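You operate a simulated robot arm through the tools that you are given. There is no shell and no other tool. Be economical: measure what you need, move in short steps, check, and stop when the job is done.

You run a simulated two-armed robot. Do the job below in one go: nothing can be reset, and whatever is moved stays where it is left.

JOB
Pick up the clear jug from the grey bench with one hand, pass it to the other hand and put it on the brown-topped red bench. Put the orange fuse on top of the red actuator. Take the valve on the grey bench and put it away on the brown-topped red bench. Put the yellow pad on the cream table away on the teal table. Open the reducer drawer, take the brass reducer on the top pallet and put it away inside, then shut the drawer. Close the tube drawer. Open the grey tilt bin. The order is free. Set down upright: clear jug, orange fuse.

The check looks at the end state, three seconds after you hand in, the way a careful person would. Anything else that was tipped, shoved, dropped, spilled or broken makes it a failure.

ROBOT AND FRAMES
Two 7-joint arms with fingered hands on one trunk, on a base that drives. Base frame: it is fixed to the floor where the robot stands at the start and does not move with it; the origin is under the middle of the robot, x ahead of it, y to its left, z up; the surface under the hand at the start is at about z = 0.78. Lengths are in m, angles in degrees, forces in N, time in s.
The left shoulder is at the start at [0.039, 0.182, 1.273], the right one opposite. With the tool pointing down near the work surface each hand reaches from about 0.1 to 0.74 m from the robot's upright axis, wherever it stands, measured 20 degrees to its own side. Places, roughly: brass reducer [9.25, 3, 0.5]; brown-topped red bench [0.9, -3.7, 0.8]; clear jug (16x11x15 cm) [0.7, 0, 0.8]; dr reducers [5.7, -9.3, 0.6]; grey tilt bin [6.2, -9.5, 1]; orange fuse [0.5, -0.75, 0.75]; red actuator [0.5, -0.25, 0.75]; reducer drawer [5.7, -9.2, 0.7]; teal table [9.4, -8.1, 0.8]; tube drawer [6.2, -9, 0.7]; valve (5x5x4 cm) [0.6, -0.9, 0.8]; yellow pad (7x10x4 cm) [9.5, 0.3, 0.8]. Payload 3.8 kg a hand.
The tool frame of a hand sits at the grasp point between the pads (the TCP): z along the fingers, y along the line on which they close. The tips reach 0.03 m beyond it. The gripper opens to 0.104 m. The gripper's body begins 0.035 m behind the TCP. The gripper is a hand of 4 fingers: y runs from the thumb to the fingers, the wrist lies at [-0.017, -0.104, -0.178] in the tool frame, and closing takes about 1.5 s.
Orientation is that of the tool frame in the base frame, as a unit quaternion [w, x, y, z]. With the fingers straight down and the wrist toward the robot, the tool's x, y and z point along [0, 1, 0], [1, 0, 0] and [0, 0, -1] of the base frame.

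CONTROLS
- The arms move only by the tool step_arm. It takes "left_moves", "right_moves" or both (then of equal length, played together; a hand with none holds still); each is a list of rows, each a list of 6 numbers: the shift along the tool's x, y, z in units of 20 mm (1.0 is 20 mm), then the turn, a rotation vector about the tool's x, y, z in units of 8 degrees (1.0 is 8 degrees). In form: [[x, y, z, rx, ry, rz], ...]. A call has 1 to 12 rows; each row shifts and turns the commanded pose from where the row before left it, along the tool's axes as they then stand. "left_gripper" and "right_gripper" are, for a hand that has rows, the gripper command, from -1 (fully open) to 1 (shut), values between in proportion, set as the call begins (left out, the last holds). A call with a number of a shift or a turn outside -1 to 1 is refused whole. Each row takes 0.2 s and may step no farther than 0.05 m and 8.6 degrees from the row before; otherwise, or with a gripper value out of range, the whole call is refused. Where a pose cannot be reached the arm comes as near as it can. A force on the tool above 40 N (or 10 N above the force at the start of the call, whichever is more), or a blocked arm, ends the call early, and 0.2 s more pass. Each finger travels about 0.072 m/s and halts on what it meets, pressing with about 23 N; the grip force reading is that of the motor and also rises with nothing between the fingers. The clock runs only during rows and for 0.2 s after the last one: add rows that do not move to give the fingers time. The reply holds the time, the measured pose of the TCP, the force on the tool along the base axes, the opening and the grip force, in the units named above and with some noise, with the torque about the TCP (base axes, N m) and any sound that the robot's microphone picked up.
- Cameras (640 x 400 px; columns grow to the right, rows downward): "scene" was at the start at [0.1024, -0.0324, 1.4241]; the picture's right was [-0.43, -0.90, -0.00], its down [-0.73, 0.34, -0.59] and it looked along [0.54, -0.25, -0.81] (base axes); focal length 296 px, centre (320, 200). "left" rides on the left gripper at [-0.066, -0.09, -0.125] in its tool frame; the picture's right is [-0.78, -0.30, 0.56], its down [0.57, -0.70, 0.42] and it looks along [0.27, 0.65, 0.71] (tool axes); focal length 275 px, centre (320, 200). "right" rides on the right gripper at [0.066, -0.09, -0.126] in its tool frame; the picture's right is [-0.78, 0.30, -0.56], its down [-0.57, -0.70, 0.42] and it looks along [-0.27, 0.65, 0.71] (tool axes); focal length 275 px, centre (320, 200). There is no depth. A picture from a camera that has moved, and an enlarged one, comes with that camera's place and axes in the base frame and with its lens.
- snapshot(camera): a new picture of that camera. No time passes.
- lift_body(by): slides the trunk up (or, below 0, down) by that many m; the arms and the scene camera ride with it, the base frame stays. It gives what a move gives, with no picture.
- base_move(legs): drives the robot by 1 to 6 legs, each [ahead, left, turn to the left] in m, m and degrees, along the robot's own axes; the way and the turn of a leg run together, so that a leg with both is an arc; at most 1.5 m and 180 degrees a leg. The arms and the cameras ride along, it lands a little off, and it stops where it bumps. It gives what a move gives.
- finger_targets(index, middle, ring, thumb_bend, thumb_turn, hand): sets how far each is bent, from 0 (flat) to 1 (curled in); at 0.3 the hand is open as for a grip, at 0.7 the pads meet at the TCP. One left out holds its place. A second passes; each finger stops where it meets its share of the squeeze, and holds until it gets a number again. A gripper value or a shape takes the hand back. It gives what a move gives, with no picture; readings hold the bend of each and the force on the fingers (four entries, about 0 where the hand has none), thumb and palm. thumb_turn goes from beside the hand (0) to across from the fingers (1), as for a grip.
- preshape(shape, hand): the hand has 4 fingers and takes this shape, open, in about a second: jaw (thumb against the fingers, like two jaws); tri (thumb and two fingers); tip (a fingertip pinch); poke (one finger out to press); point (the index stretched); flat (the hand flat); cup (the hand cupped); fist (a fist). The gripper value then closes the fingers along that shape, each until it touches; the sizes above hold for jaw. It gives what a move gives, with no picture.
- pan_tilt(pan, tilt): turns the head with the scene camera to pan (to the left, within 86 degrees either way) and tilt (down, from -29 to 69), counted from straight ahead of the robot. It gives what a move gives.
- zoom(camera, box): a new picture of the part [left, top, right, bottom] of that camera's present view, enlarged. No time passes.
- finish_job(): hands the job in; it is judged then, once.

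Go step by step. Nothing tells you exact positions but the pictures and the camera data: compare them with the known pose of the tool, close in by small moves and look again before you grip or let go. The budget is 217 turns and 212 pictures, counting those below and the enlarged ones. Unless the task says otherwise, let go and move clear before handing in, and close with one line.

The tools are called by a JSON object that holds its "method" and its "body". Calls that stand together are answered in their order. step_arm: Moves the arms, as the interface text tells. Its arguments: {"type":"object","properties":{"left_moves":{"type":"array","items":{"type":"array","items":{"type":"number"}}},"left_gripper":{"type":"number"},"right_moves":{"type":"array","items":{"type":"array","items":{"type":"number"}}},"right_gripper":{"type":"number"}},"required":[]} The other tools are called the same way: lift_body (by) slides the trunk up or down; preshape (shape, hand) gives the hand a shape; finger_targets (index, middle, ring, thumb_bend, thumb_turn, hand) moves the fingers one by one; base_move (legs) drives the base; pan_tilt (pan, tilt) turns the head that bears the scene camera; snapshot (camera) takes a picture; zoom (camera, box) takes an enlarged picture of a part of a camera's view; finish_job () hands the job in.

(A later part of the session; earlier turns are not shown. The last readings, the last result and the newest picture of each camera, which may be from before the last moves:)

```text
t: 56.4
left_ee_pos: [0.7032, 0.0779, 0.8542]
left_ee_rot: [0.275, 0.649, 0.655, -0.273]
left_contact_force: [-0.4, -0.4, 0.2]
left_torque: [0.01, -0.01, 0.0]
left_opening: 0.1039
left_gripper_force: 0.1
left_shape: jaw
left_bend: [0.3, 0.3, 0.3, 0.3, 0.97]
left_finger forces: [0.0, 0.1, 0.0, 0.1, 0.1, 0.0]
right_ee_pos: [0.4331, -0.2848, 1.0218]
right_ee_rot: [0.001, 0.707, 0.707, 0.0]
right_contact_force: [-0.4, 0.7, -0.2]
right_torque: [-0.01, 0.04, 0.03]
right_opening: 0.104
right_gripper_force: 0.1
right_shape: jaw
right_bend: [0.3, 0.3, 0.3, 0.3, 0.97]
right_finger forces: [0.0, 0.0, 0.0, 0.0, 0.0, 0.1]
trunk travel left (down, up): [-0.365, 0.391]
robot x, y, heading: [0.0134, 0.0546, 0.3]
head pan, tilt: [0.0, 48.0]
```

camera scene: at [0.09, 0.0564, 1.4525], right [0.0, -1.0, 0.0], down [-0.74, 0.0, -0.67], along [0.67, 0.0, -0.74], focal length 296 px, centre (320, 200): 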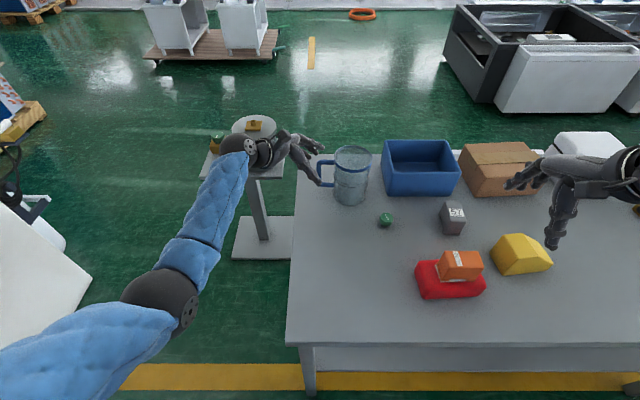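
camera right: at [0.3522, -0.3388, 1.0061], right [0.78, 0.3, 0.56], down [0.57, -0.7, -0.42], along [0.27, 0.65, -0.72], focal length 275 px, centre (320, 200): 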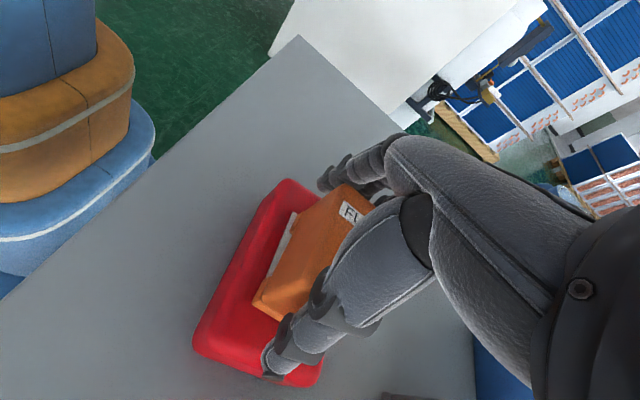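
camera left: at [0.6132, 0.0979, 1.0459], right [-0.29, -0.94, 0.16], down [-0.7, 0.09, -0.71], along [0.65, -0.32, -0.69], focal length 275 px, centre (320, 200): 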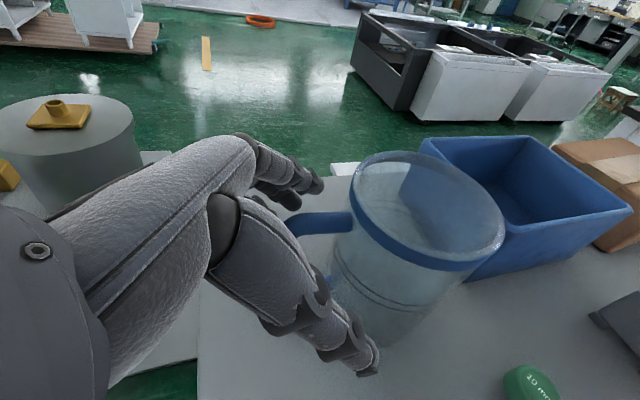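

{"method": "step_arm", "body": {"left_moves": [[-0.8, 0.35, -0.2, 0, 0, 0], [-0.8, 0.35, -0.2, 0, 0, 0], [-0.8, 0.35, -0.2, 0, 0, 0], [0, 0, 0, 0, 0, 0]]}}

{"method": "snapshot", "body": {"camera": "left"}}

{"method": "snapshot", "body": {"camera": "scene"}}

{"method": "zoom", "body": {"camera": "scene", "box": [280, 110, 400, 190]}}

```text
t: 57.4
left_ee_pos: [0.7241, 0.0551, 0.8969]
left_ee_rot: [0.276, 0.648, 0.655, -0.273]
left_contact_force: [-0.5, 0.2, -0.3]
left_torque: [0.03, 0.0, -0.03]
left_opening: 0.104
left_gripper_force: 0.1
left_shape: jaw
left_bend: [0.3, 0.3, 0.3, 0.3, 0.97]
left_finger forces: [0.1, 0.0, 0.0, 0.0, 0.0, 0.0]
right_ee_pos: [0.433, -0.2837, 1.0219]
right_ee_rot: [0.002, 0.707, 0.707, 0.0]
right_contact_force: [0.1, -0.5, -1.2]
right_torque: [0.01, -0.01, -0.01]
right_opening: 0.1041
right_gripper_force: 0.1
right_shape: jaw
right_bend: [0.3, 0.3, 0.3, 0.3, 0.97]
right_finger forces: [0.1, 0.0, 0.1, 0.0, 0.0, 0.0]
trunk travel left (down, up): [-0.365, 0.391]
robot x, y, heading: [0.0192, 0.056, 0.1]
head pan, tilt: [0.0, 48.0]
```

```text
161 pictures are left
camera left: at [0.6333, 0.096, 1.0315], right [-0.29, -0.94, 0.17], down [-0.7, 0.09, -0.7], along [0.65, -0.32, -0.69], focal length 275 px, centre (320, 200)
```

left: 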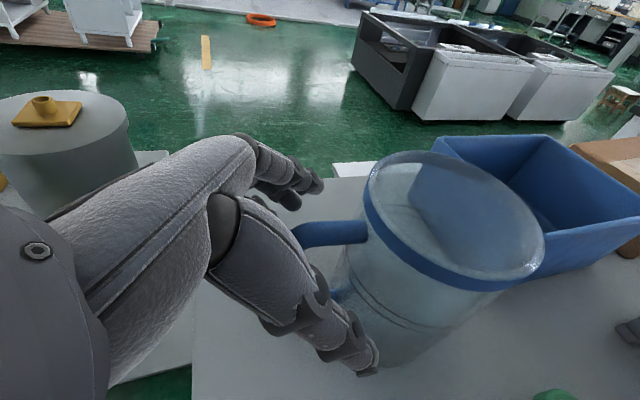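

```text
160 pictures are left
camera scene: at [0.1458, 0.0581, 1.3719], right [0.0, -1.0, 0.0], down [-0.74, 0.0, -0.67], along [0.67, 0.0, -0.74], focal length 296 px, centre (320, 200)
```

scene: 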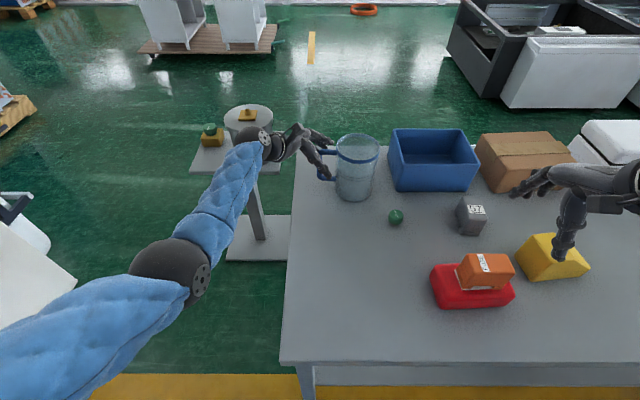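

```text
5.00 times, centred on (340, 150) of scene
camera zoom: at [0.1458, 0.0581, 1.3719], right [0.0, -1.0, 0.0], down [-0.74, 0.0, -0.67], along [0.67, 0.0, -0.74], focal length 1482 px, centre (220, 450)
```

zoom: 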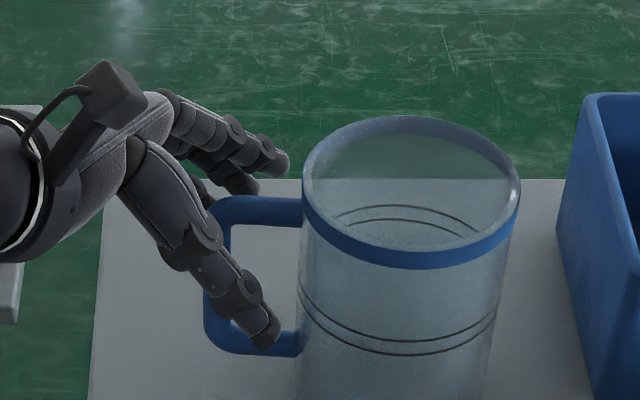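

Handle's corner is between thumb and fingers. Closing the left hand.

{"method": "step_arm", "body": {"left_moves": [[0, 0, 0, 0, 0, 0], [0, 0, 0, 0, 0, 0], [0, 0, 0, 0, 0, 0], [0, 0, 0, 0, 0, 0], [0, 0, 0, 0, 0, 0], [0, 0, 0, 0, 0, 0], [0, 0, 0, 0, 0, 0], [0, 0, 0, 0, 0, 0], [0, 0, 0, 0, 0, 0]], "left_gripper": 1}}

{"method": "snapshot", "body": {"camera": "left"}}

{"method": "zoom", "body": {"camera": "scene", "box": [280, 110, 400, 210]}}

```text
t: 59.4
left_ee_pos: [0.7242, 0.0534, 0.8966]
left_ee_rot: [0.275, 0.648, 0.655, -0.273]
left_contact_force: [-0.6, -0.8, 0.4]
left_torque: [0.03, -0.15, 0.0]
left_opening: 0.0001
left_gripper_force: 22.9
left_shape: jaw
left_bend: [0.7, 0.7, 0.68, 0.74, 1.0]
left_finger forces: [1.3, 0.0, 3.7, 0.0, 5.0, 0.1]
right_ee_pos: [0.4335, -0.285, 1.0213]
right_ee_rot: [0.002, 0.708, 0.707, 0.001]
right_contact_force: [0.8, 0.4, 0.0]
right_torque: [0.03, -0.01, -0.01]
right_opening: 0.104
right_gripper_force: 0.0
right_shape: jaw
right_bend: [0.3, 0.3, 0.3, 0.3, 0.97]
right_finger forces: [0.0, 0.1, 0.0, 0.0, 0.0, 0.0]
trunk travel left (down, up): [-0.365, 0.391]
robot x, y, heading: [0.0187, 0.0592, -0.1]
head pan, tilt: [0.0, 48.0]
```

```text
158 pictures are left
camera left: at [0.6333, 0.0958, 1.0314], right [-0.29, -0.94, 0.16], down [-0.7, 0.09, -0.7], along [0.65, -0.32, -0.69], focal length 275 px, centre (320, 200)
```

left: 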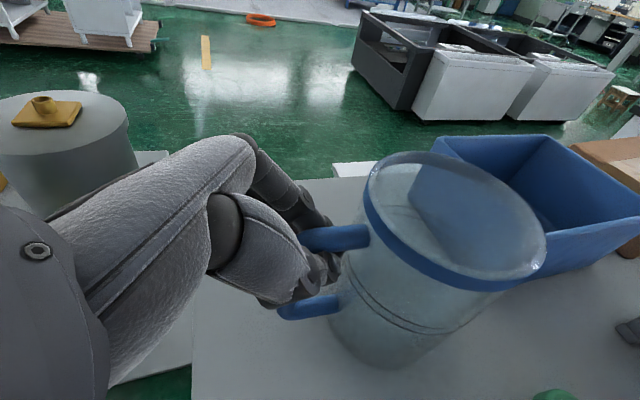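

```text
4.00 times, centred on (340, 160) of scene
camera zoom: at [0.146, 0.0579, 1.3719], right [0.0, -1.0, 0.0], down [-0.74, 0.0, -0.67], along [0.67, 0.0, -0.74], focal length 1186 px, centre (240, 360)
```

zoom: 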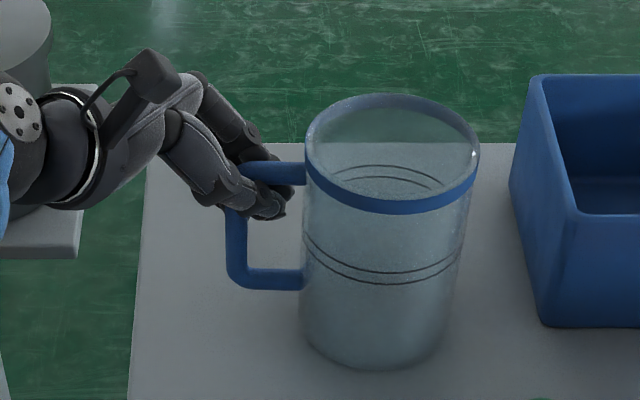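

The pads met inside the loop rather than on the bar. I'll open, back off, and reduce tilt to ~20° so the three fingers line up along the top horizontal bar.

{"method": "step_arm", "body": {"left_moves": [[0, 0, 0, 0, 0, 0], [0, 0, 0, 0, 0, 0], [0, 0, 0, 0, 0, 0], [0, 0, 0, 0, 0, 0], [0, 0, 0, 0, 0, 0], [0, 0, 0, 0, 0, 0], [0, 0, 0, 0, 0, 0], [0, 0, 0, 0, 0, 0]], "left_gripper": -1}}

{"method": "step_arm", "body": {"left_moves": [[0, 0, -1, 0, 0, 0], [0, 0, -1, 0, 0, 0], [0, 0, -1, 0, 0, 0], [0, 0, -1, 0, 0, 0], [0, 0, 0, 0, 0.8, 0], [0, 0, 0, 0, 0.8, 0], [0, 0, 0, 0, 0.8, 0], [0, 0, 0, 0, 0.7, 0]]}}

{"method": "snapshot", "body": {"camera": "left"}}

```text
t: 61.2
left_ee_pos: [0.7243, 0.0524, 0.8966]
left_ee_rot: [0.275, 0.648, 0.656, -0.273]
left_contact_force: [0.7, 0.3, -0.5]
left_torque: [-0.02, -0.01, 0.02]
left_opening: 0.1037
left_gripper_force: 0.0
left_shape: jaw
left_bend: [0.3, 0.3, 0.3, 0.3, 0.97]
left_finger forces: [0.1, 0.0, 0.0, 0.1, 0.0, 0.0]
right_ee_pos: [0.4325, -0.2852, 1.021]
right_ee_rot: [0.002, 0.707, 0.707, 0.001]
right_contact_force: [0.2, -0.3, 0.2]
right_torque: [0.0, -0.01, 0.0]
right_opening: 0.1041
right_gripper_force: 0.1
right_shape: jaw
right_bend: [0.3, 0.3, 0.3, 0.3, 0.97]
right_finger forces: [0.1, 0.1, 0.0, 0.0, 0.0, 0.0]
trunk travel left (down, up): [-0.365, 0.391]
robot x, y, heading: [0.0171, 0.0542, -0.1]
head pan, tilt: [0.0, 48.0]
```

```text
t: 63.0
left_ee_pos: [0.7234, 0.1104, 0.9518]
left_ee_rot: [0.128, 0.692, 0.699, -0.127]
left_contact_force: [0.0, -0.2, 0.0]
left_torque: [-0.03, -0.02, 0.04]
left_opening: 0.1035
left_gripper_force: 0.2
left_shape: jaw
left_bend: [0.3, 0.3, 0.3, 0.3, 0.97]
left_finger forces: [0.1, 0.1, 0.1, 0.0, 0.0, 0.0]
right_ee_pos: [0.4328, -0.2841, 1.0208]
right_ee_rot: [0.002, 0.707, 0.707, 0.001]
right_contact_force: [-0.1, 1.0, -0.3]
right_torque: [0.0, -0.01, 0.03]
right_opening: 0.1039
right_gripper_force: 0.0
right_shape: jaw
right_bend: [0.3, 0.3, 0.3, 0.3, 0.97]
right_finger forces: [0.1, 0.0, 0.1, 0.0, 0.1, 0.0]
trunk travel left (down, up): [-0.365, 0.391]
robot x, y, heading: [0.016, 0.0565, -0.0]
head pan, tilt: [0.0, 48.0]
```

```text
156 pictures are left
camera left: at [0.6339, 0.0916, 1.0934], right [-0.29, -0.93, -0.25], down [-0.71, 0.38, -0.6], along [0.65, 0.0, -0.76], focal length 275 px, centre (320, 200)
```

left: 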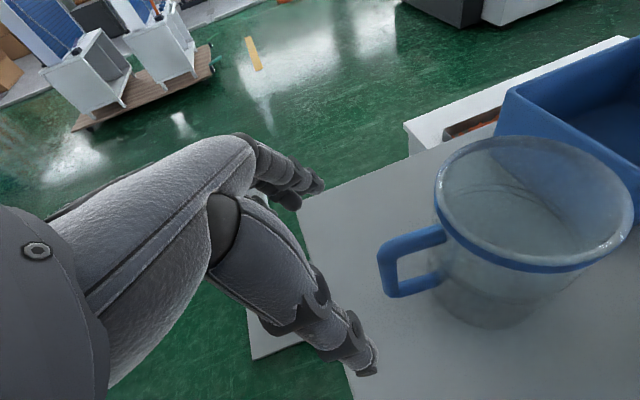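

Top bar centre checks at (0.7207,0.044,0.912). Moving onto it.

{"method": "step_arm", "body": {"left_moves": [[-0.58, -0.04, 0.78, 0, 0, 0], [-0.58, -0.04, 0.78, 0, 0, 0], [-0.58, -0.04, 0.78, 0, 0, 0], [-0.58, -0.04, 0.78, 0, 0, 0], [0, 0, 0, 0, 0, 0]]}}

{"method": "snapshot", "body": {"camera": "left"}}

{"method": "zoom", "body": {"camera": "scene", "box": [280, 110, 400, 210]}}

```text
t: 64.2
left_ee_pos: [0.7203, 0.045, 0.91]
left_ee_rot: [0.128, 0.691, 0.7, -0.129]
left_contact_force: [0.5, 0.0, -0.4]
left_torque: [0.0, 0.01, 0.02]
left_opening: 0.1038
left_gripper_force: 0.0
left_shape: jaw
left_bend: [0.3, 0.3, 0.3, 0.3, 0.97]
left_finger forces: [0.0, 0.0, 0.0, 0.1, 0.0, 0.0]
right_ee_pos: [0.4327, -0.2837, 1.0214]
right_ee_rot: [0.003, 0.707, 0.707, 0.0]
right_contact_force: [0.1, -0.9, -0.3]
right_torque: [-0.01, -0.01, 0.03]
right_opening: 0.1039
right_gripper_force: 0.0
right_shape: jaw
right_bend: [0.3, 0.3, 0.3, 0.3, 0.97]
right_finger forces: [0.1, 0.0, 0.1, 0.1, 0.0, 0.1]
trunk travel left (down, up): [-0.365, 0.391]
robot x, y, heading: [0.0176, 0.0545, -0.1]
head pan, tilt: [0.0, 48.0]
```

```text
155 pictures are left
camera left: at [0.6301, 0.0267, 1.0513], right [-0.29, -0.93, -0.25], down [-0.71, 0.38, -0.6], along [0.65, 0.0, -0.76], focal length 275 px, centre (320, 200)
```

left: 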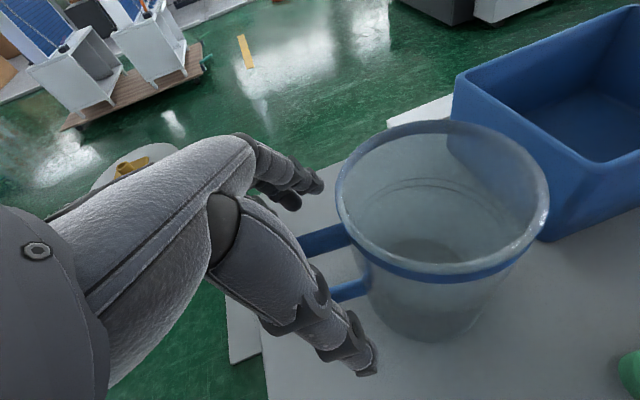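

```text
4.00 times, centred on (340, 160) of scene
camera zoom: at [0.1458, 0.0581, 1.372], right [0.0, -1.0, 0.0], down [-0.74, 0.0, -0.67], along [0.67, 0.0, -0.74], focal length 1186 px, centre (240, 360)
```

zoom: 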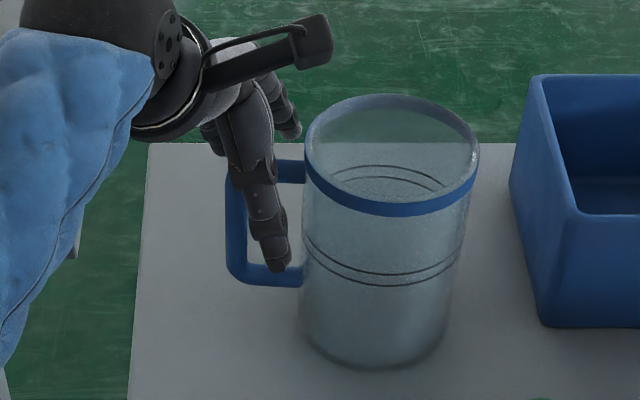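

Positioned on the top bar; closing.

{"method": "step_arm", "body": {"left_moves": [[0, 0, 0, 0, 0, 0], [0, 0, 0, 0, 0, 0], [0, 0, 0, 0, 0, 0], [0, 0, 0, 0, 0, 0], [0, 0, 0, 0, 0, 0], [0, 0, 0, 0, 0, 0], [0, 0, 0, 0, 0, 0], [0, 0, 0, 0, 0, 0], [0, 0, 0, 0, 0, 0]], "left_gripper": 1}}

{"method": "snapshot", "body": {"camera": "left"}}

{"method": "zoom", "body": {"camera": "scene", "box": [280, 110, 400, 210]}}

```text
t: 66.2
left_ee_pos: [0.721, 0.0448, 0.91]
left_ee_rot: [0.127, 0.692, 0.699, -0.128]
left_contact_force: [-0.1, -0.4, -0.4]
left_torque: [0.08, -0.09, 0.01]
left_opening: 0.0016
left_gripper_force: 22.6
left_shape: jaw
left_bend: [0.71, 0.7, 0.72, 0.73, 1.0]
left_finger forces: [11.5, 4.0, 2.7, 0.0, 18.0, 0.1]
right_ee_pos: [0.4329, -0.2841, 1.0198]
right_ee_rot: [0.002, 0.707, 0.707, 0.001]
right_contact_force: [-0.8, -0.6, -0.2]
right_torque: [0.0, 0.02, -0.01]
right_opening: 0.104
right_gripper_force: 0.1
right_shape: jaw
right_bend: [0.3, 0.3, 0.3, 0.3, 0.97]
right_finger forces: [0.0, 0.1, 0.0, 0.0, 0.0, 0.0]
trunk travel left (down, up): [-0.365, 0.391]
robot x, y, heading: [0.0138, 0.0609, 0.0]
head pan, tilt: [0.0, 48.0]
```

```text
153 pictures are left
camera left: at [0.6303, 0.0267, 1.0512], right [-0.29, -0.93, -0.25], down [-0.71, 0.38, -0.6], along [0.65, 0.0, -0.76], focal length 275 px, centre (320, 200)
```

left: 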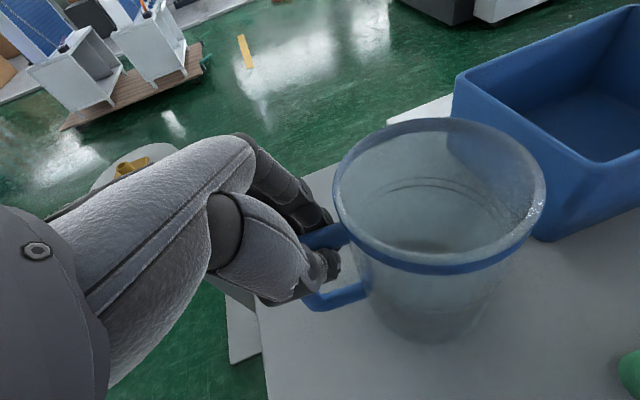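

```text
4.00 times, centred on (340, 160) of scene
camera zoom: at [0.146, 0.0579, 1.3719], right [0.0, -1.0, 0.0], down [-0.74, 0.0, -0.67], along [0.67, 0.0, -0.74], focal length 1186 px, centre (240, 360)
```

zoom: 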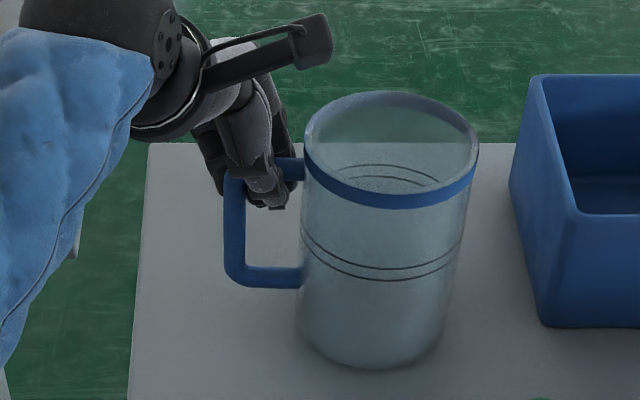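

Tips meet just below the bar; the bar sits above the pads. I reopen, rise ~11 mm and regrip so the pads are on the bar.

{"method": "step_arm", "body": {"left_moves": [[0, 0, 0, 0, 0, 0], [0, 0, 0, 0, 0, 0], [0, 0, 0, 0, 0, 0], [0, 0, 0, 0, 0, 0], [0.2, 0, -0.52, 0, 0, 0], [0, 0, 0, 0, 0, 0]], "left_gripper": -0.4}}

{"method": "step_arm", "body": {"left_moves": [[0, 0, 0, 0, 0, 0], [0, 0, 0, 0, 0, 0], [0, 0, 0, 0, 0, 0], [0, 0, 0, 0, 0, 0], [0, 0, 0, 0, 0, 0], [0, 0, 0, 0, 0, 0], [0, 0, 0, 0, 0, 0]], "left_gripper": 1}}

{"method": "zoom", "body": {"camera": "left", "box": [200, 150, 400, 330]}}

{"method": "zoom", "body": {"camera": "scene", "box": [280, 110, 400, 210]}}

```text
t: 67.6
left_ee_pos: [0.7201, 0.0526, 0.9195]
left_ee_rot: [0.128, 0.692, 0.699, -0.128]
left_contact_force: [-0.4, 0.1, 0.0]
left_torque: [0.03, 0.03, 0.0]
left_opening: 0.0727
left_gripper_force: 0.0
left_shape: jaw
left_bend: [0.27, 0.37, 0.34, 0.57, 0.99]
left_finger forces: [0.0, 0.0, 0.0, 0.0, 0.0, 0.0]
right_ee_pos: [0.4335, -0.2843, 1.0209]
right_ee_rot: [0.002, 0.707, 0.707, 0.0]
right_contact_force: [-0.2, 0.8, -0.5]
right_torque: [0.02, 0.01, 0.01]
right_opening: 0.1043
right_gripper_force: 0.0
right_shape: jaw
right_bend: [0.3, 0.3, 0.3, 0.3, 0.97]
right_finger forces: [0.0, 0.1, 0.0, 0.0, 0.1, 0.0]
trunk travel left (down, up): [-0.365, 0.391]
robot x, y, heading: [0.0156, 0.056, 0.2]
head pan, tilt: [0.0, 48.0]
```

```text
t: 69.2
left_ee_pos: [0.7214, 0.0531, 0.9193]
left_ee_rot: [0.127, 0.692, 0.699, -0.128]
left_contact_force: [0.2, -0.5, 0.4]
left_torque: [0.04, -0.08, -0.07]
left_opening: 0.0071
left_gripper_force: 22.7
left_shape: jaw
left_bend: [0.71, 0.68, 0.71, 0.73, 1.0]
left_finger forces: [11.7, 4.8, 3.1, 0.0, 19.0, 0.0]
right_ee_pos: [0.4326, -0.2845, 1.0206]
right_ee_rot: [0.002, 0.707, 0.707, 0.0]
right_contact_force: [-0.3, 0.3, -0.5]
right_torque: [-0.02, -0.02, 0.0]
right_opening: 0.1043
right_gripper_force: 0.2
right_shape: jaw
right_bend: [0.3, 0.3, 0.3, 0.3, 0.97]
right_finger forces: [0.0, 0.0, 0.0, 0.0, 0.0, 0.0]
trunk travel left (down, up): [-0.365, 0.391]
robot x, y, heading: [0.0129, 0.0566, -0.0]
head pan, tilt: [0.0, 48.0]
```

```text
2.22 times, centred on (300, 240) of left
camera zoom: at [0.6308, 0.034, 1.0595], right [-0.29, -0.93, -0.25], down [-0.71, 0.38, -0.6], along [0.65, 0.0, -0.76], focal length 612 px, centre (364, 111)
```

zoom: 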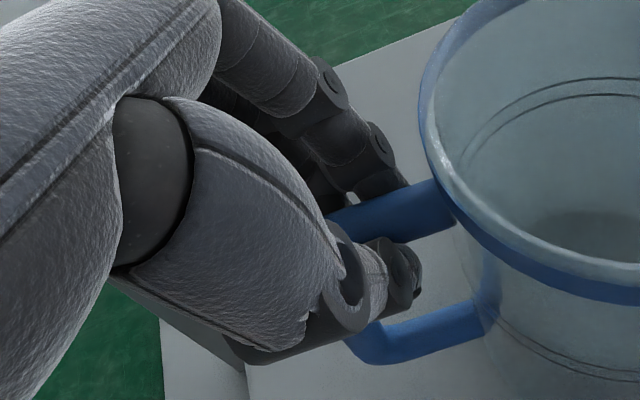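

```text
4.00 times, centred on (340, 160) of scene
camera zoom: at [0.146, 0.0579, 1.3719], right [0.0, -1.0, 0.0], down [-0.74, 0.0, -0.67], along [0.67, 0.0, -0.74], focal length 1186 px, centre (240, 360)
```

zoom: 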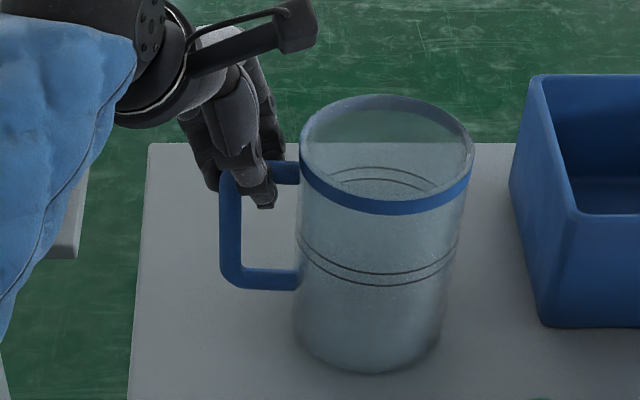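

Pads now squeeze the bar (19 N). Test lift by 2 cm.

{"method": "step_arm", "body": {"left_moves": [[-0.17, 0, -0.47, 0, 0, 0], [-0.17, 0, -0.47, 0, 0, 0], [0, 0, 0, 0, 0, 0]]}}

{"method": "zoom", "body": {"camera": "scene", "box": [280, 110, 400, 210]}}

```text
t: 70.0
left_ee_pos: [0.7205, 0.0525, 0.9386]
left_ee_rot: [0.127, 0.691, 0.7, -0.127]
left_contact_force: [-0.9, 0.1, -2.8]
left_torque: [0.19, 0.0, -0.03]
left_opening: 0.0067
left_gripper_force: 23.4
left_shape: jaw
left_bend: [0.71, 0.71, 0.72, 0.73, 1.0]
left_finger forces: [14.4, 4.2, 3.9, 0.0, 18.4, 0.1]
right_ee_pos: [0.4337, -0.2848, 1.0207]
right_ee_rot: [0.002, 0.707, 0.707, 0.002]
right_contact_force: [0.5, 0.6, 0.5]
right_torque: [0.01, 0.03, 0.01]
right_opening: 0.1039
right_gripper_force: 0.0
right_shape: jaw
right_bend: [0.3, 0.3, 0.3, 0.3, 0.97]
right_finger forces: [0.0, 0.1, 0.1, 0.1, 0.0, 0.0]
trunk travel left (down, up): [-0.365, 0.391]
robot x, y, heading: [0.0169, 0.0576, 0.2]
head pan, tilt: [0.0, 48.0]
```

```text
4.00 times, centred on (340, 160) of scene
camera zoom: at [0.1462, 0.058, 1.3719], right [0.0, -1.0, 0.0], down [-0.74, 0.0, -0.67], along [0.67, 0.0, -0.74], focal length 1186 px, centre (240, 360)
```

zoom: 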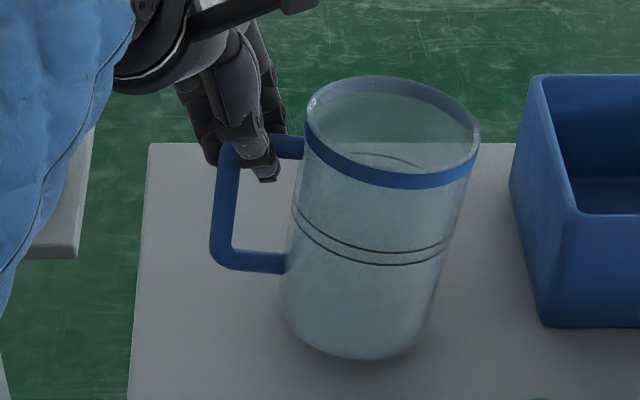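

The jug weighs ~0.3 kg and tilts only a few degrees. Lifting further.

{"method": "step_arm", "body": {"left_moves": [[-0.17, 0, -0.47, 0, 0, 0], [-0.17, 0, -0.47, 0, 0, 0], [-0.34, 0, -0.94, 0, 0, 0], [-0.34, 0, -0.94, 0, 0, 0], [-0.34, 0, -0.94, 0, 0, 0], [-0.34, 0, -0.94, 0, 0, 0], [0, 0, 0, 0, 0, 0], [0, 0, 0, 0, 0, 0]]}}

{"method": "snapshot", "body": {"camera": "scene"}}

{"method": "zoom", "body": {"camera": "scene", "box": [280, 90, 400, 190]}}

```text
t: 71.8
left_ee_pos: [0.7216, 0.0552, 1.0376]
left_ee_rot: [0.127, 0.693, 0.698, -0.127]
left_contact_force: [0.4, -0.4, -3.0]
left_torque: [0.21, -0.05, 0.01]
left_opening: 0.0067
left_gripper_force: 23.1
left_shape: jaw
left_bend: [0.71, 0.71, 0.72, 0.73, 1.0]
left_finger forces: [14.4, 4.1, 3.8, 0.0, 18.4, 0.0]
right_ee_pos: [0.4315, -0.2847, 1.0214]
right_ee_rot: [0.002, 0.707, 0.707, 0.0]
right_contact_force: [-0.1, -0.4, -0.7]
right_torque: [0.0, 0.02, -0.02]
right_opening: 0.1038
right_gripper_force: 0.1
right_shape: jaw
right_bend: [0.3, 0.3, 0.3, 0.3, 0.97]
right_finger forces: [0.0, 0.0, 0.0, 0.1, 0.1, 0.0]
trunk travel left (down, up): [-0.365, 0.391]
robot x, y, heading: [0.0181, 0.0609, -0.0]
head pan, tilt: [0.0, 48.0]
```

```text
148 pictures are left
camera scene: at [0.1461, 0.0579, 1.3719], right [0.0, -1.0, 0.0], down [-0.74, 0.0, -0.67], along [0.67, 0.0, -0.74], focal length 296 px, centre (320, 200)
```

scene: 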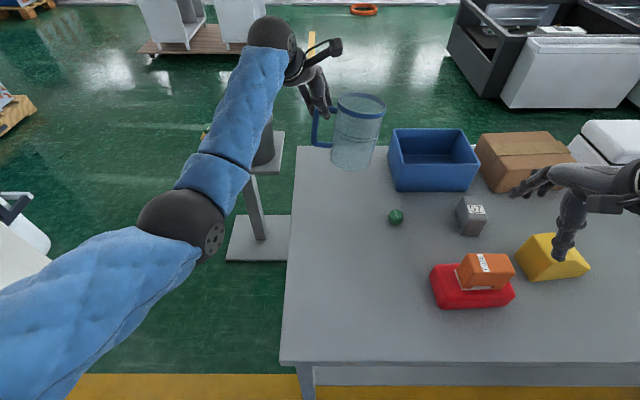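

```text
4.00 times, centred on (340, 140) of scene
camera zoom: at [0.1461, 0.0579, 1.3719], right [0.0, -1.0, 0.0], down [-0.74, 0.0, -0.67], along [0.67, 0.0, -0.74], focal length 1186 px, centre (240, 440)
```

zoom: 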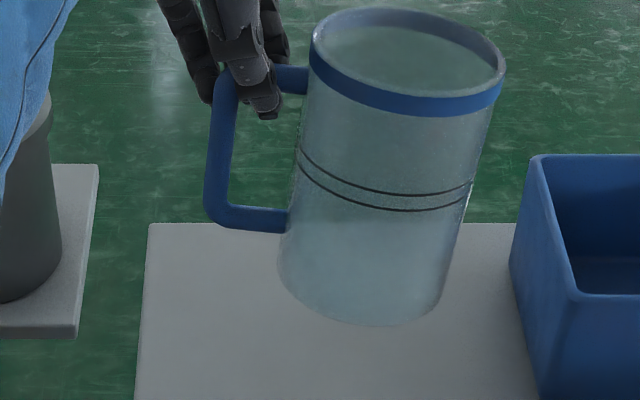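

Jug held firmly, tilted ~5°. I level it, pull it closer (−x 10 cm), and bring the right hand to a staging point above-right.

{"method": "step_arm", "body": {"left_moves": [[0, -1, 0, 0, -0.31, 0], [0, -1, 0, 0, -0.31, 0], [0, -1, 0, 0, 0, 0], [0, -1, 0, 0, 0, 0], [0, -1, 0, 0, 0, 0], [0, 0, 0, 0, 0, 0], [0, 0, 0, 0, 0, 0], [0, 0, 0, 0, 0, 0], [0, 0, 0, 0, 0, 0]], "right_moves": [[0, 0, -1, 0, 0, 0], [0, 0, -1, 0, 0, 0], [0, 0, -1, 0, 0, 0], [0, 0, -1, 0, 0, 0], [0, 0, -1, 0, 0, 0], [0, 0, -1, 0, 0, 0], [0, 0, -1, 0, 0.75, 0], [0, 0, 0, 0, 0.75, 0], [0, 0, 0, 0, 0.75, 0]]}}

{"method": "finger_targets", "body": {"hand": "right", "index": 0.2, "middle": 0.2, "ring": 0.2, "thumb_bend": 0.2, "thumb_turn": 1}}

{"method": "snapshot", "body": {"camera": "scene"}}

{"method": "snapshot", "body": {"camera": "right"}}

```text
t: 73.8
left_ee_pos: [0.621, 0.0541, 1.0396]
left_ee_rot: [0.157, 0.685, 0.694, -0.157]
left_contact_force: [0.0, 0.5, -2.8]
left_torque: [0.19, -0.02, 0.03]
left_opening: 0.0067
left_gripper_force: 23.2
left_shape: jaw
left_bend: [0.71, 0.71, 0.72, 0.74, 1.0]
left_finger forces: [14.4, 4.1, 3.8, 0.0, 18.0, 0.0]
right_ee_pos: [0.4332, -0.2836, 1.161]
right_ee_rot: [-0.11, 0.699, 0.698, 0.113]
right_contact_force: [-0.3, 0.6, -1.0]
right_torque: [-0.01, 0.0, -0.01]
right_opening: 0.1039
right_gripper_force: 0.0
right_shape: jaw
right_bend: [0.3, 0.3, 0.3, 0.3, 0.97]
right_finger forces: [0.1, 0.1, 0.1, 0.0, 0.0, 0.0]
trunk travel left (down, up): [-0.365, 0.391]
robot x, y, heading: [0.017, 0.0598, -0.2]
head pan, tilt: [0.0, 48.0]
```

```text
t: 74.8
left_ee_pos: [0.6212, 0.0546, 1.0393]
left_ee_rot: [0.158, 0.686, 0.693, -0.156]
left_contact_force: [0.3, 0.5, -3.6]
left_torque: [0.24, -0.04, -0.01]
left_opening: 0.0068
left_gripper_force: 23.2
left_shape: jaw
left_bend: [0.71, 0.71, 0.72, 0.74, 1.0]
left_finger forces: [14.4, 4.1, 3.9, 0.0, 18.0, 0.0]
right_ee_pos: [0.4323, -0.2835, 1.1612]
right_ee_rot: [-0.108, 0.699, 0.699, 0.111]
right_contact_force: [0.1, -0.2, -0.7]
right_torque: [0.03, 0.02, -0.01]
right_opening: 0.1262
right_gripper_force: 0.1
right_shape: fingers
right_bend: [0.2, 0.2, 0.2, 0.2, 0.96]
right_finger forces: [0.0, 0.0, 0.0, 0.0, 0.1, 0.0]
trunk travel left (down, up): [-0.365, 0.391]
robot x, y, heading: [0.0169, 0.0539, -0.0]
head pan, tilt: [0.0, 48.0]
```

```text
146 pictures are left
camera scene: at [0.1461, 0.058, 1.3719], right [0.0, -1.0, 0.0], down [-0.74, 0.0, -0.67], along [0.67, 0.0, -0.74], focal length 296 px, centre (320, 200)
```

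scene: 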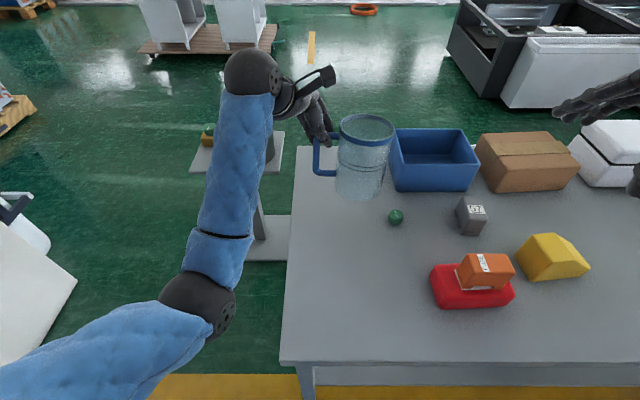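

```text
145 pictures are left
camera right: at [0.3445, -0.2592, 1.3005], right [0.3, -0.91, 0.29], down [-0.7, -0.41, -0.58], along [0.65, -0.03, -0.76], focal length 275 px, centre (320, 200)
```

right: 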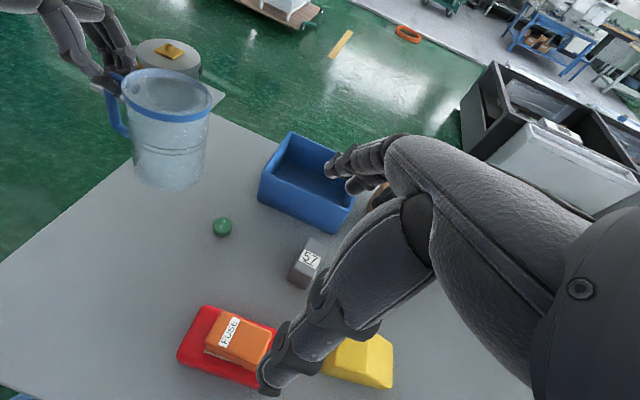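

Rim centre triangulates to (0.617,-0.031,1.047). Moving the right hand above it.

{"method": "step_arm", "body": {"right_moves": [[1, 0.925, 0.38, 0, 0, 0], [1, 0.925, 0.38, 0, 0, 0], [1, 0.925, 0.38, 0, 0, 0], [1, 0.925, 0.38, 0, 0, 0], [1, 0.925, 0.38, 0, 0, 0], [1, 0.925, 0.38, 0, 0, 0], [1, 0.925, 0.38, 0, 0, 0], [1, 0.925, 0.38, 0, 0, 0], [1, 0.925, 0.38, 0, 0, 0], [1, 0.925, 0.38, 0, 0, 0]]}}

{"method": "snapshot", "body": {"camera": "right"}}

{"method": "snapshot", "body": {"camera": "left"}}

{"method": "snapshot", "body": {"camera": "scene"}}

```text
t: 77.0
left_ee_pos: [0.6219, 0.055, 1.039]
left_ee_rot: [0.158, 0.686, 0.693, -0.157]
left_contact_force: [0.3, 1.1, -3.6]
left_torque: [0.2, -0.03, -0.02]
left_opening: 0.0068
left_gripper_force: 23.0
left_shape: jaw
left_bend: [0.71, 0.71, 0.72, 0.74, 1.0]
left_finger forces: [14.5, 3.8, 4.0, 0.0, 18.1, 0.0]
right_ee_pos: [0.619, -0.0688, 1.1498]
right_ee_rot: [-0.109, 0.699, 0.698, 0.11]
right_contact_force: [0.0, 0.4, 0.4]
right_torque: [-0.01, 0.02, 0.0]
right_opening: 0.126
right_gripper_force: 0.1
right_shape: fingers
right_bend: [0.2, 0.2, 0.2, 0.2, 0.96]
right_finger forces: [0.0, 0.1, 0.0, 0.0, 0.1, 0.0]
trunk travel left (down, up): [-0.365, 0.391]
robot x, y, heading: [0.0173, 0.0574, 0.0]
head pan, tilt: [0.0, 48.0]
```

```text
144 pictures are left
camera right: at [0.5307, -0.0441, 1.2902], right [0.29, -0.91, 0.29], down [-0.7, -0.41, -0.58], along [0.65, -0.03, -0.76], focal length 275 px, centre (320, 200)
```

right: 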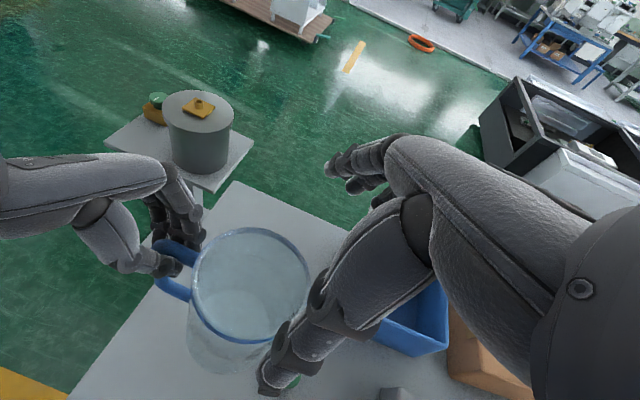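

```text
143 pictures are left
camera left: at [0.5319, 0.0484, 1.1809], right [-0.29, -0.94, -0.16], down [-0.71, 0.32, -0.63], along [0.65, -0.07, -0.76], focal length 275 px, centre (320, 200)
```

left: 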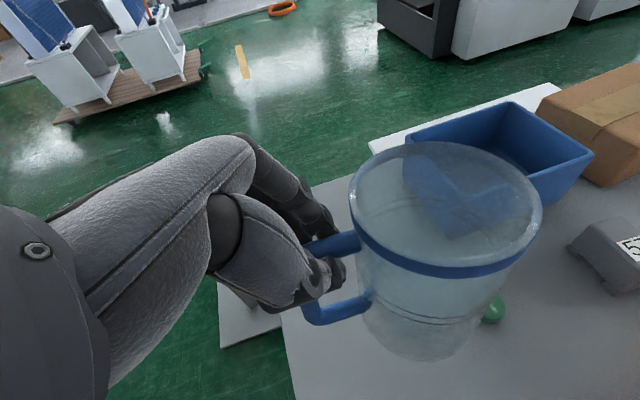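

```text
142 pictures are left
camera scene: at [0.1465, 0.0587, 1.3719], right [0.0, -1.0, 0.0], down [-0.74, 0.0, -0.67], along [0.67, 0.0, -0.74], focal length 296 px, centre (320, 200)
```

scene: 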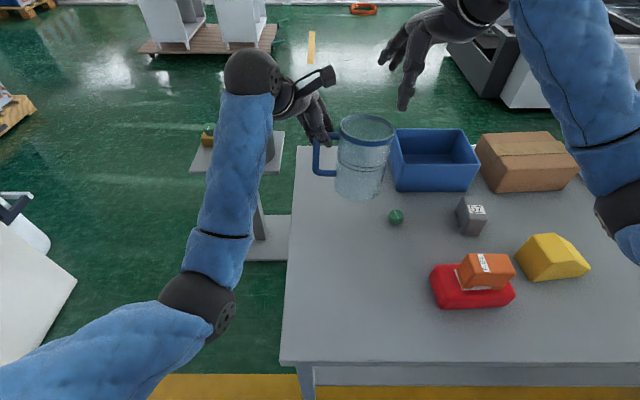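

{"method": "step_arm", "body": {"right_moves": [[0, -0.06, 1, 0, 0, 0], [0, -0.06, 1, 0, 0, 0], [0, -0.06, 1, 0, 0, 0], [0, -0.06, 0.8, 0, 0, 0], [0, 0, 0, 0, 0, 0]]}}

{"method": "snapshot", "body": {"camera": "left"}}

{"method": "snapshot", "body": {"camera": "right"}}

{"method": "zoom", "body": {"camera": "scene", "box": [280, 60, 440, 200]}}

```text
t: 78.2
left_ee_pos: [0.623, 0.0547, 1.0402]
left_ee_rot: [0.158, 0.685, 0.693, -0.157]
left_contact_force: [0.7, 0.9, -2.7]
left_torque: [0.2, -0.02, -0.02]
left_opening: 0.0068
left_gripper_force: 22.9
left_shape: jaw
left_bend: [0.71, 0.71, 0.72, 0.74, 1.0]
left_finger forces: [14.5, 3.9, 3.9, 0.0, 17.9, 0.0]
right_ee_pos: [0.6132, -0.0467, 1.0781]
right_ee_rot: [-0.109, 0.698, 0.699, 0.111]
right_contact_force: [-0.7, -0.6, 0.3]
right_torque: [0.03, -0.04, -0.01]
right_opening: 0.1263
right_gripper_force: 0.0
right_shape: fingers
right_bend: [0.2, 0.2, 0.2, 0.2, 0.96]
right_finger forces: [0.0, 0.0, 0.0, 0.0, 0.0, 0.0]
trunk travel left (down, up): [-0.365, 0.391]
robot x, y, heading: [0.016, 0.0589, 0.1]
head pan, tilt: [0.0, 48.0]
```

```text
141 pictures are left
camera left: at [0.5315, 0.0477, 1.1812], right [-0.29, -0.94, -0.16], down [-0.71, 0.32, -0.63], along [0.65, -0.06, -0.76], focal length 275 px, centre (320, 200)
```

left: 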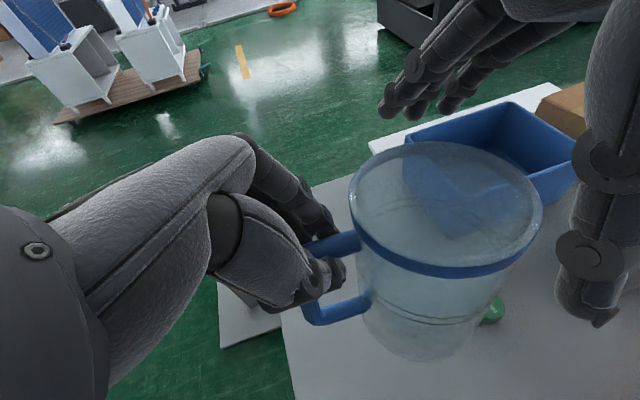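

```text
140 pictures are left
camera right: at [0.5253, -0.0221, 1.2177], right [0.29, -0.91, 0.29], down [-0.7, -0.41, -0.58], along [0.65, -0.03, -0.76], focal length 275 px, centre (320, 200)
```

right: 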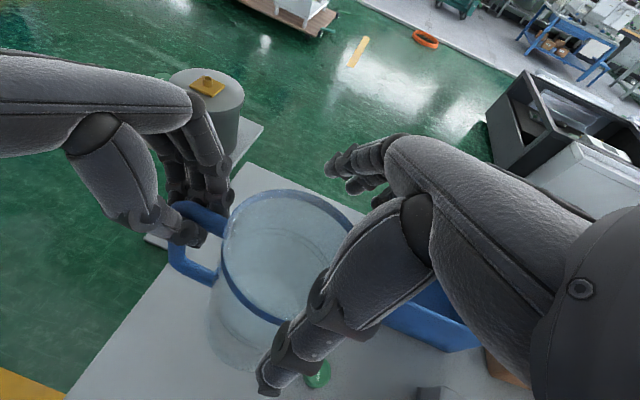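

```text
2.86 times, centred on (360, 130) of scene
camera zoom: at [0.1461, 0.058, 1.3719], right [0.0, -1.0, 0.0], down [-0.74, 0.0, -0.67], along [0.67, 0.0, -0.74], focal length 847 px, centre (206, 400)
```

zoom: 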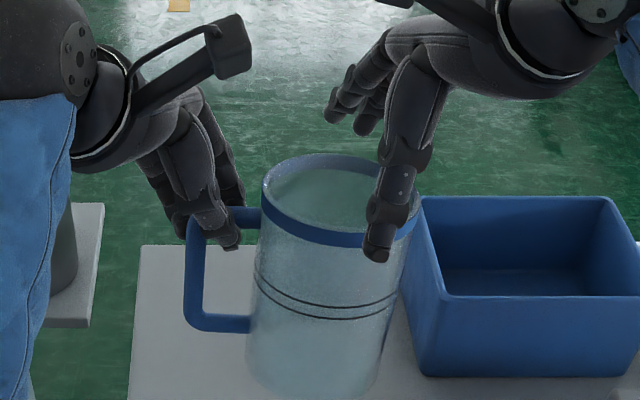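

Fingers straddle the rim nicely. Continue down the last 4.5 cm.

{"method": "step_arm", "body": {"right_moves": [[0.1, 0.02, 0.8, 0, 0, 0], [0.05, 0.02, 0.8, 0, 0, 0], [0, 0, 0.5, 0, 0, 0], [0, 0, 0, 0, 0, 0]]}}

{"method": "snapshot", "body": {"camera": "left"}}

{"method": "snapshot", "body": {"camera": "right"}}

{"method": "zoom", "body": {"camera": "scene", "box": [280, 60, 440, 200]}}

```text
t: 79.2
left_ee_pos: [0.6218, 0.0546, 1.0389]
left_ee_rot: [0.157, 0.686, 0.693, -0.158]
left_contact_force: [-0.6, 0.7, -3.8]
left_torque: [0.21, -0.01, -0.03]
left_opening: 0.0066
left_gripper_force: 23.0
left_shape: jaw
left_bend: [0.71, 0.71, 0.72, 0.74, 1.0]
left_finger forces: [15.0, 3.7, 3.7, 0.1, 17.3, 0.1]
right_ee_pos: [0.6125, -0.0317, 1.0388]
right_ee_rot: [-0.109, 0.698, 0.699, 0.111]
right_contact_force: [1.1, -0.1, 0.3]
right_torque: [-0.03, -0.05, -0.06]
right_opening: 0.1272
right_gripper_force: 0.6
right_shape: fingers
right_bend: [0.2, 0.2, 0.2, 0.2, 0.96]
right_finger forces: [0.7, 0.0, 0.1, 0.0, 0.1, 0.0]
trunk travel left (down, up): [-0.365, 0.391]
robot x, y, heading: [0.0146, 0.0602, 0.1]
head pan, tilt: [0.0, 48.0]
```

```text
138 pictures are left
camera left: at [0.5315, 0.0478, 1.181], right [-0.29, -0.94, -0.16], down [-0.71, 0.32, -0.63], along [0.65, -0.06, -0.76], focal length 275 px, centre (320, 200)
```

left: 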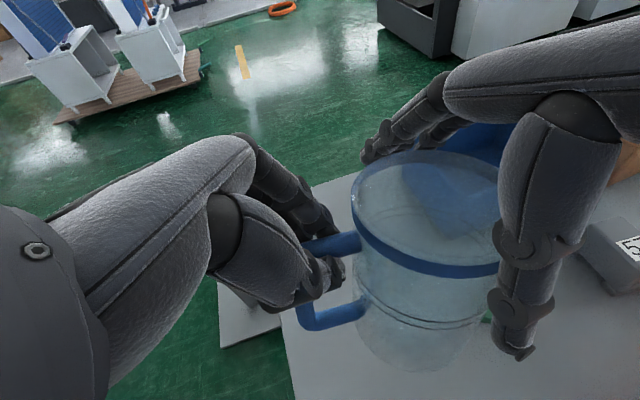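

```text
137 pictures are left
camera right: at [0.5255, -0.0072, 1.1785], right [0.29, -0.91, 0.29], down [-0.7, -0.41, -0.58], along [0.65, -0.03, -0.76], focal length 275 px, centre (320, 200)
```

right: 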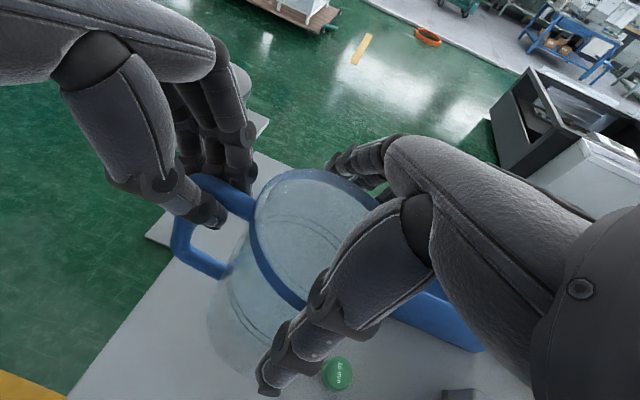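

```text
2.86 times, centred on (360, 130) of scene
camera zoom: at [0.1461, 0.058, 1.3719], right [0.0, -1.0, 0.0], down [-0.74, 0.0, -0.67], along [0.67, 0.0, -0.74], focal length 847 px, centre (206, 400)
```

zoom: 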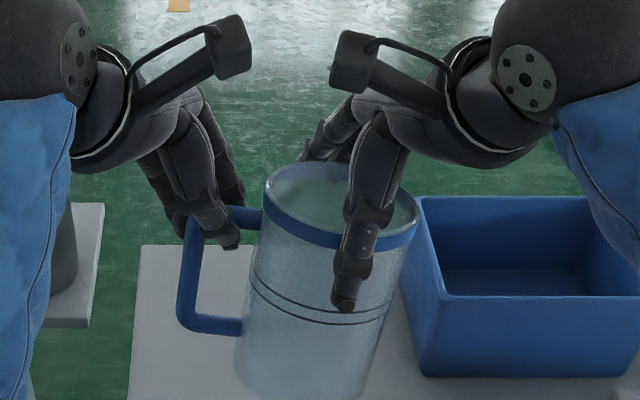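

Fingers straddle the jug. Close the right hand around it.

{"method": "finger_targets", "body": {"hand": "right", "index": 0.5, "middle": 0.5, "ring": 0.5, "thumb_bend": 0.5}}

{"method": "snapshot", "body": {"camera": "left"}}

{"method": "zoom", "body": {"camera": "scene", "box": [280, 60, 440, 200]}}

```text
t: 80.2
left_ee_pos: [0.6219, 0.0539, 1.0396]
left_ee_rot: [0.158, 0.686, 0.693, -0.157]
left_contact_force: [-2.7, 2.4, -3.1]
left_torque: [0.19, -0.02, -0.03]
left_opening: 0.0068
left_gripper_force: 22.9
left_shape: jaw
left_bend: [0.71, 0.71, 0.71, 0.75, 1.0]
left_finger forces: [12.7, 2.4, 2.9, 0.0, 15.9, 0.0]
right_ee_pos: [0.6134, -0.0335, 1.04]
right_ee_rot: [-0.109, 0.699, 0.698, 0.111]
right_contact_force: [2.6, -2.3, 0.3]
right_torque: [-0.12, -0.06, -0.25]
right_opening: 0.1065
right_gripper_force: 28.0
right_shape: fingers
right_bend: [0.27, 0.34, 0.39, 0.38, 0.97]
right_finger forces: [9.5, 9.7, 9.9, 0.1, 28.1, 0.1]
trunk travel left (down, up): [-0.365, 0.391]
robot x, y, heading: [0.0169, 0.0604, 0.1]
head pan, tilt: [0.0, 48.0]
```

```text
135 pictures are left
camera left: at [0.5316, 0.0478, 1.1812], right [-0.29, -0.94, -0.16], down [-0.71, 0.32, -0.63], along [0.65, -0.06, -0.76], focal length 275 px, centre (320, 200)
```

left: 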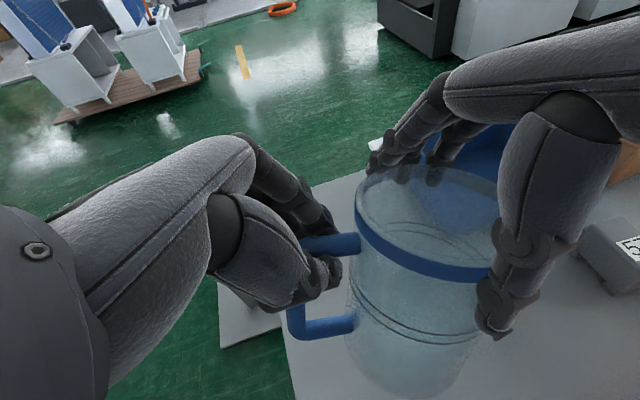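

```text
2.86 times, centred on (360, 130) of scene
camera zoom: at [0.1461, 0.058, 1.3719], right [0.0, -1.0, 0.0], down [-0.74, 0.0, -0.67], along [0.67, 0.0, -0.74], focal length 847 px, centre (206, 400)
```

zoom: 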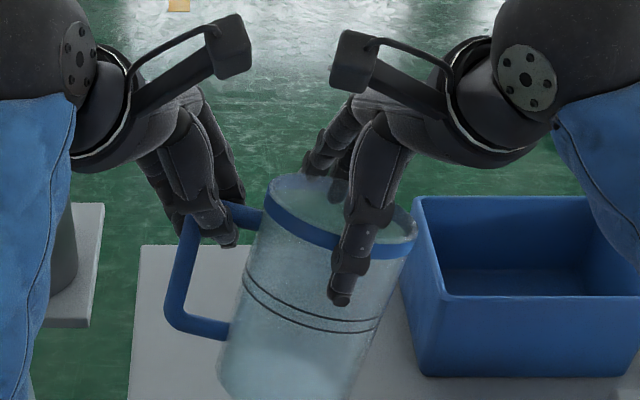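

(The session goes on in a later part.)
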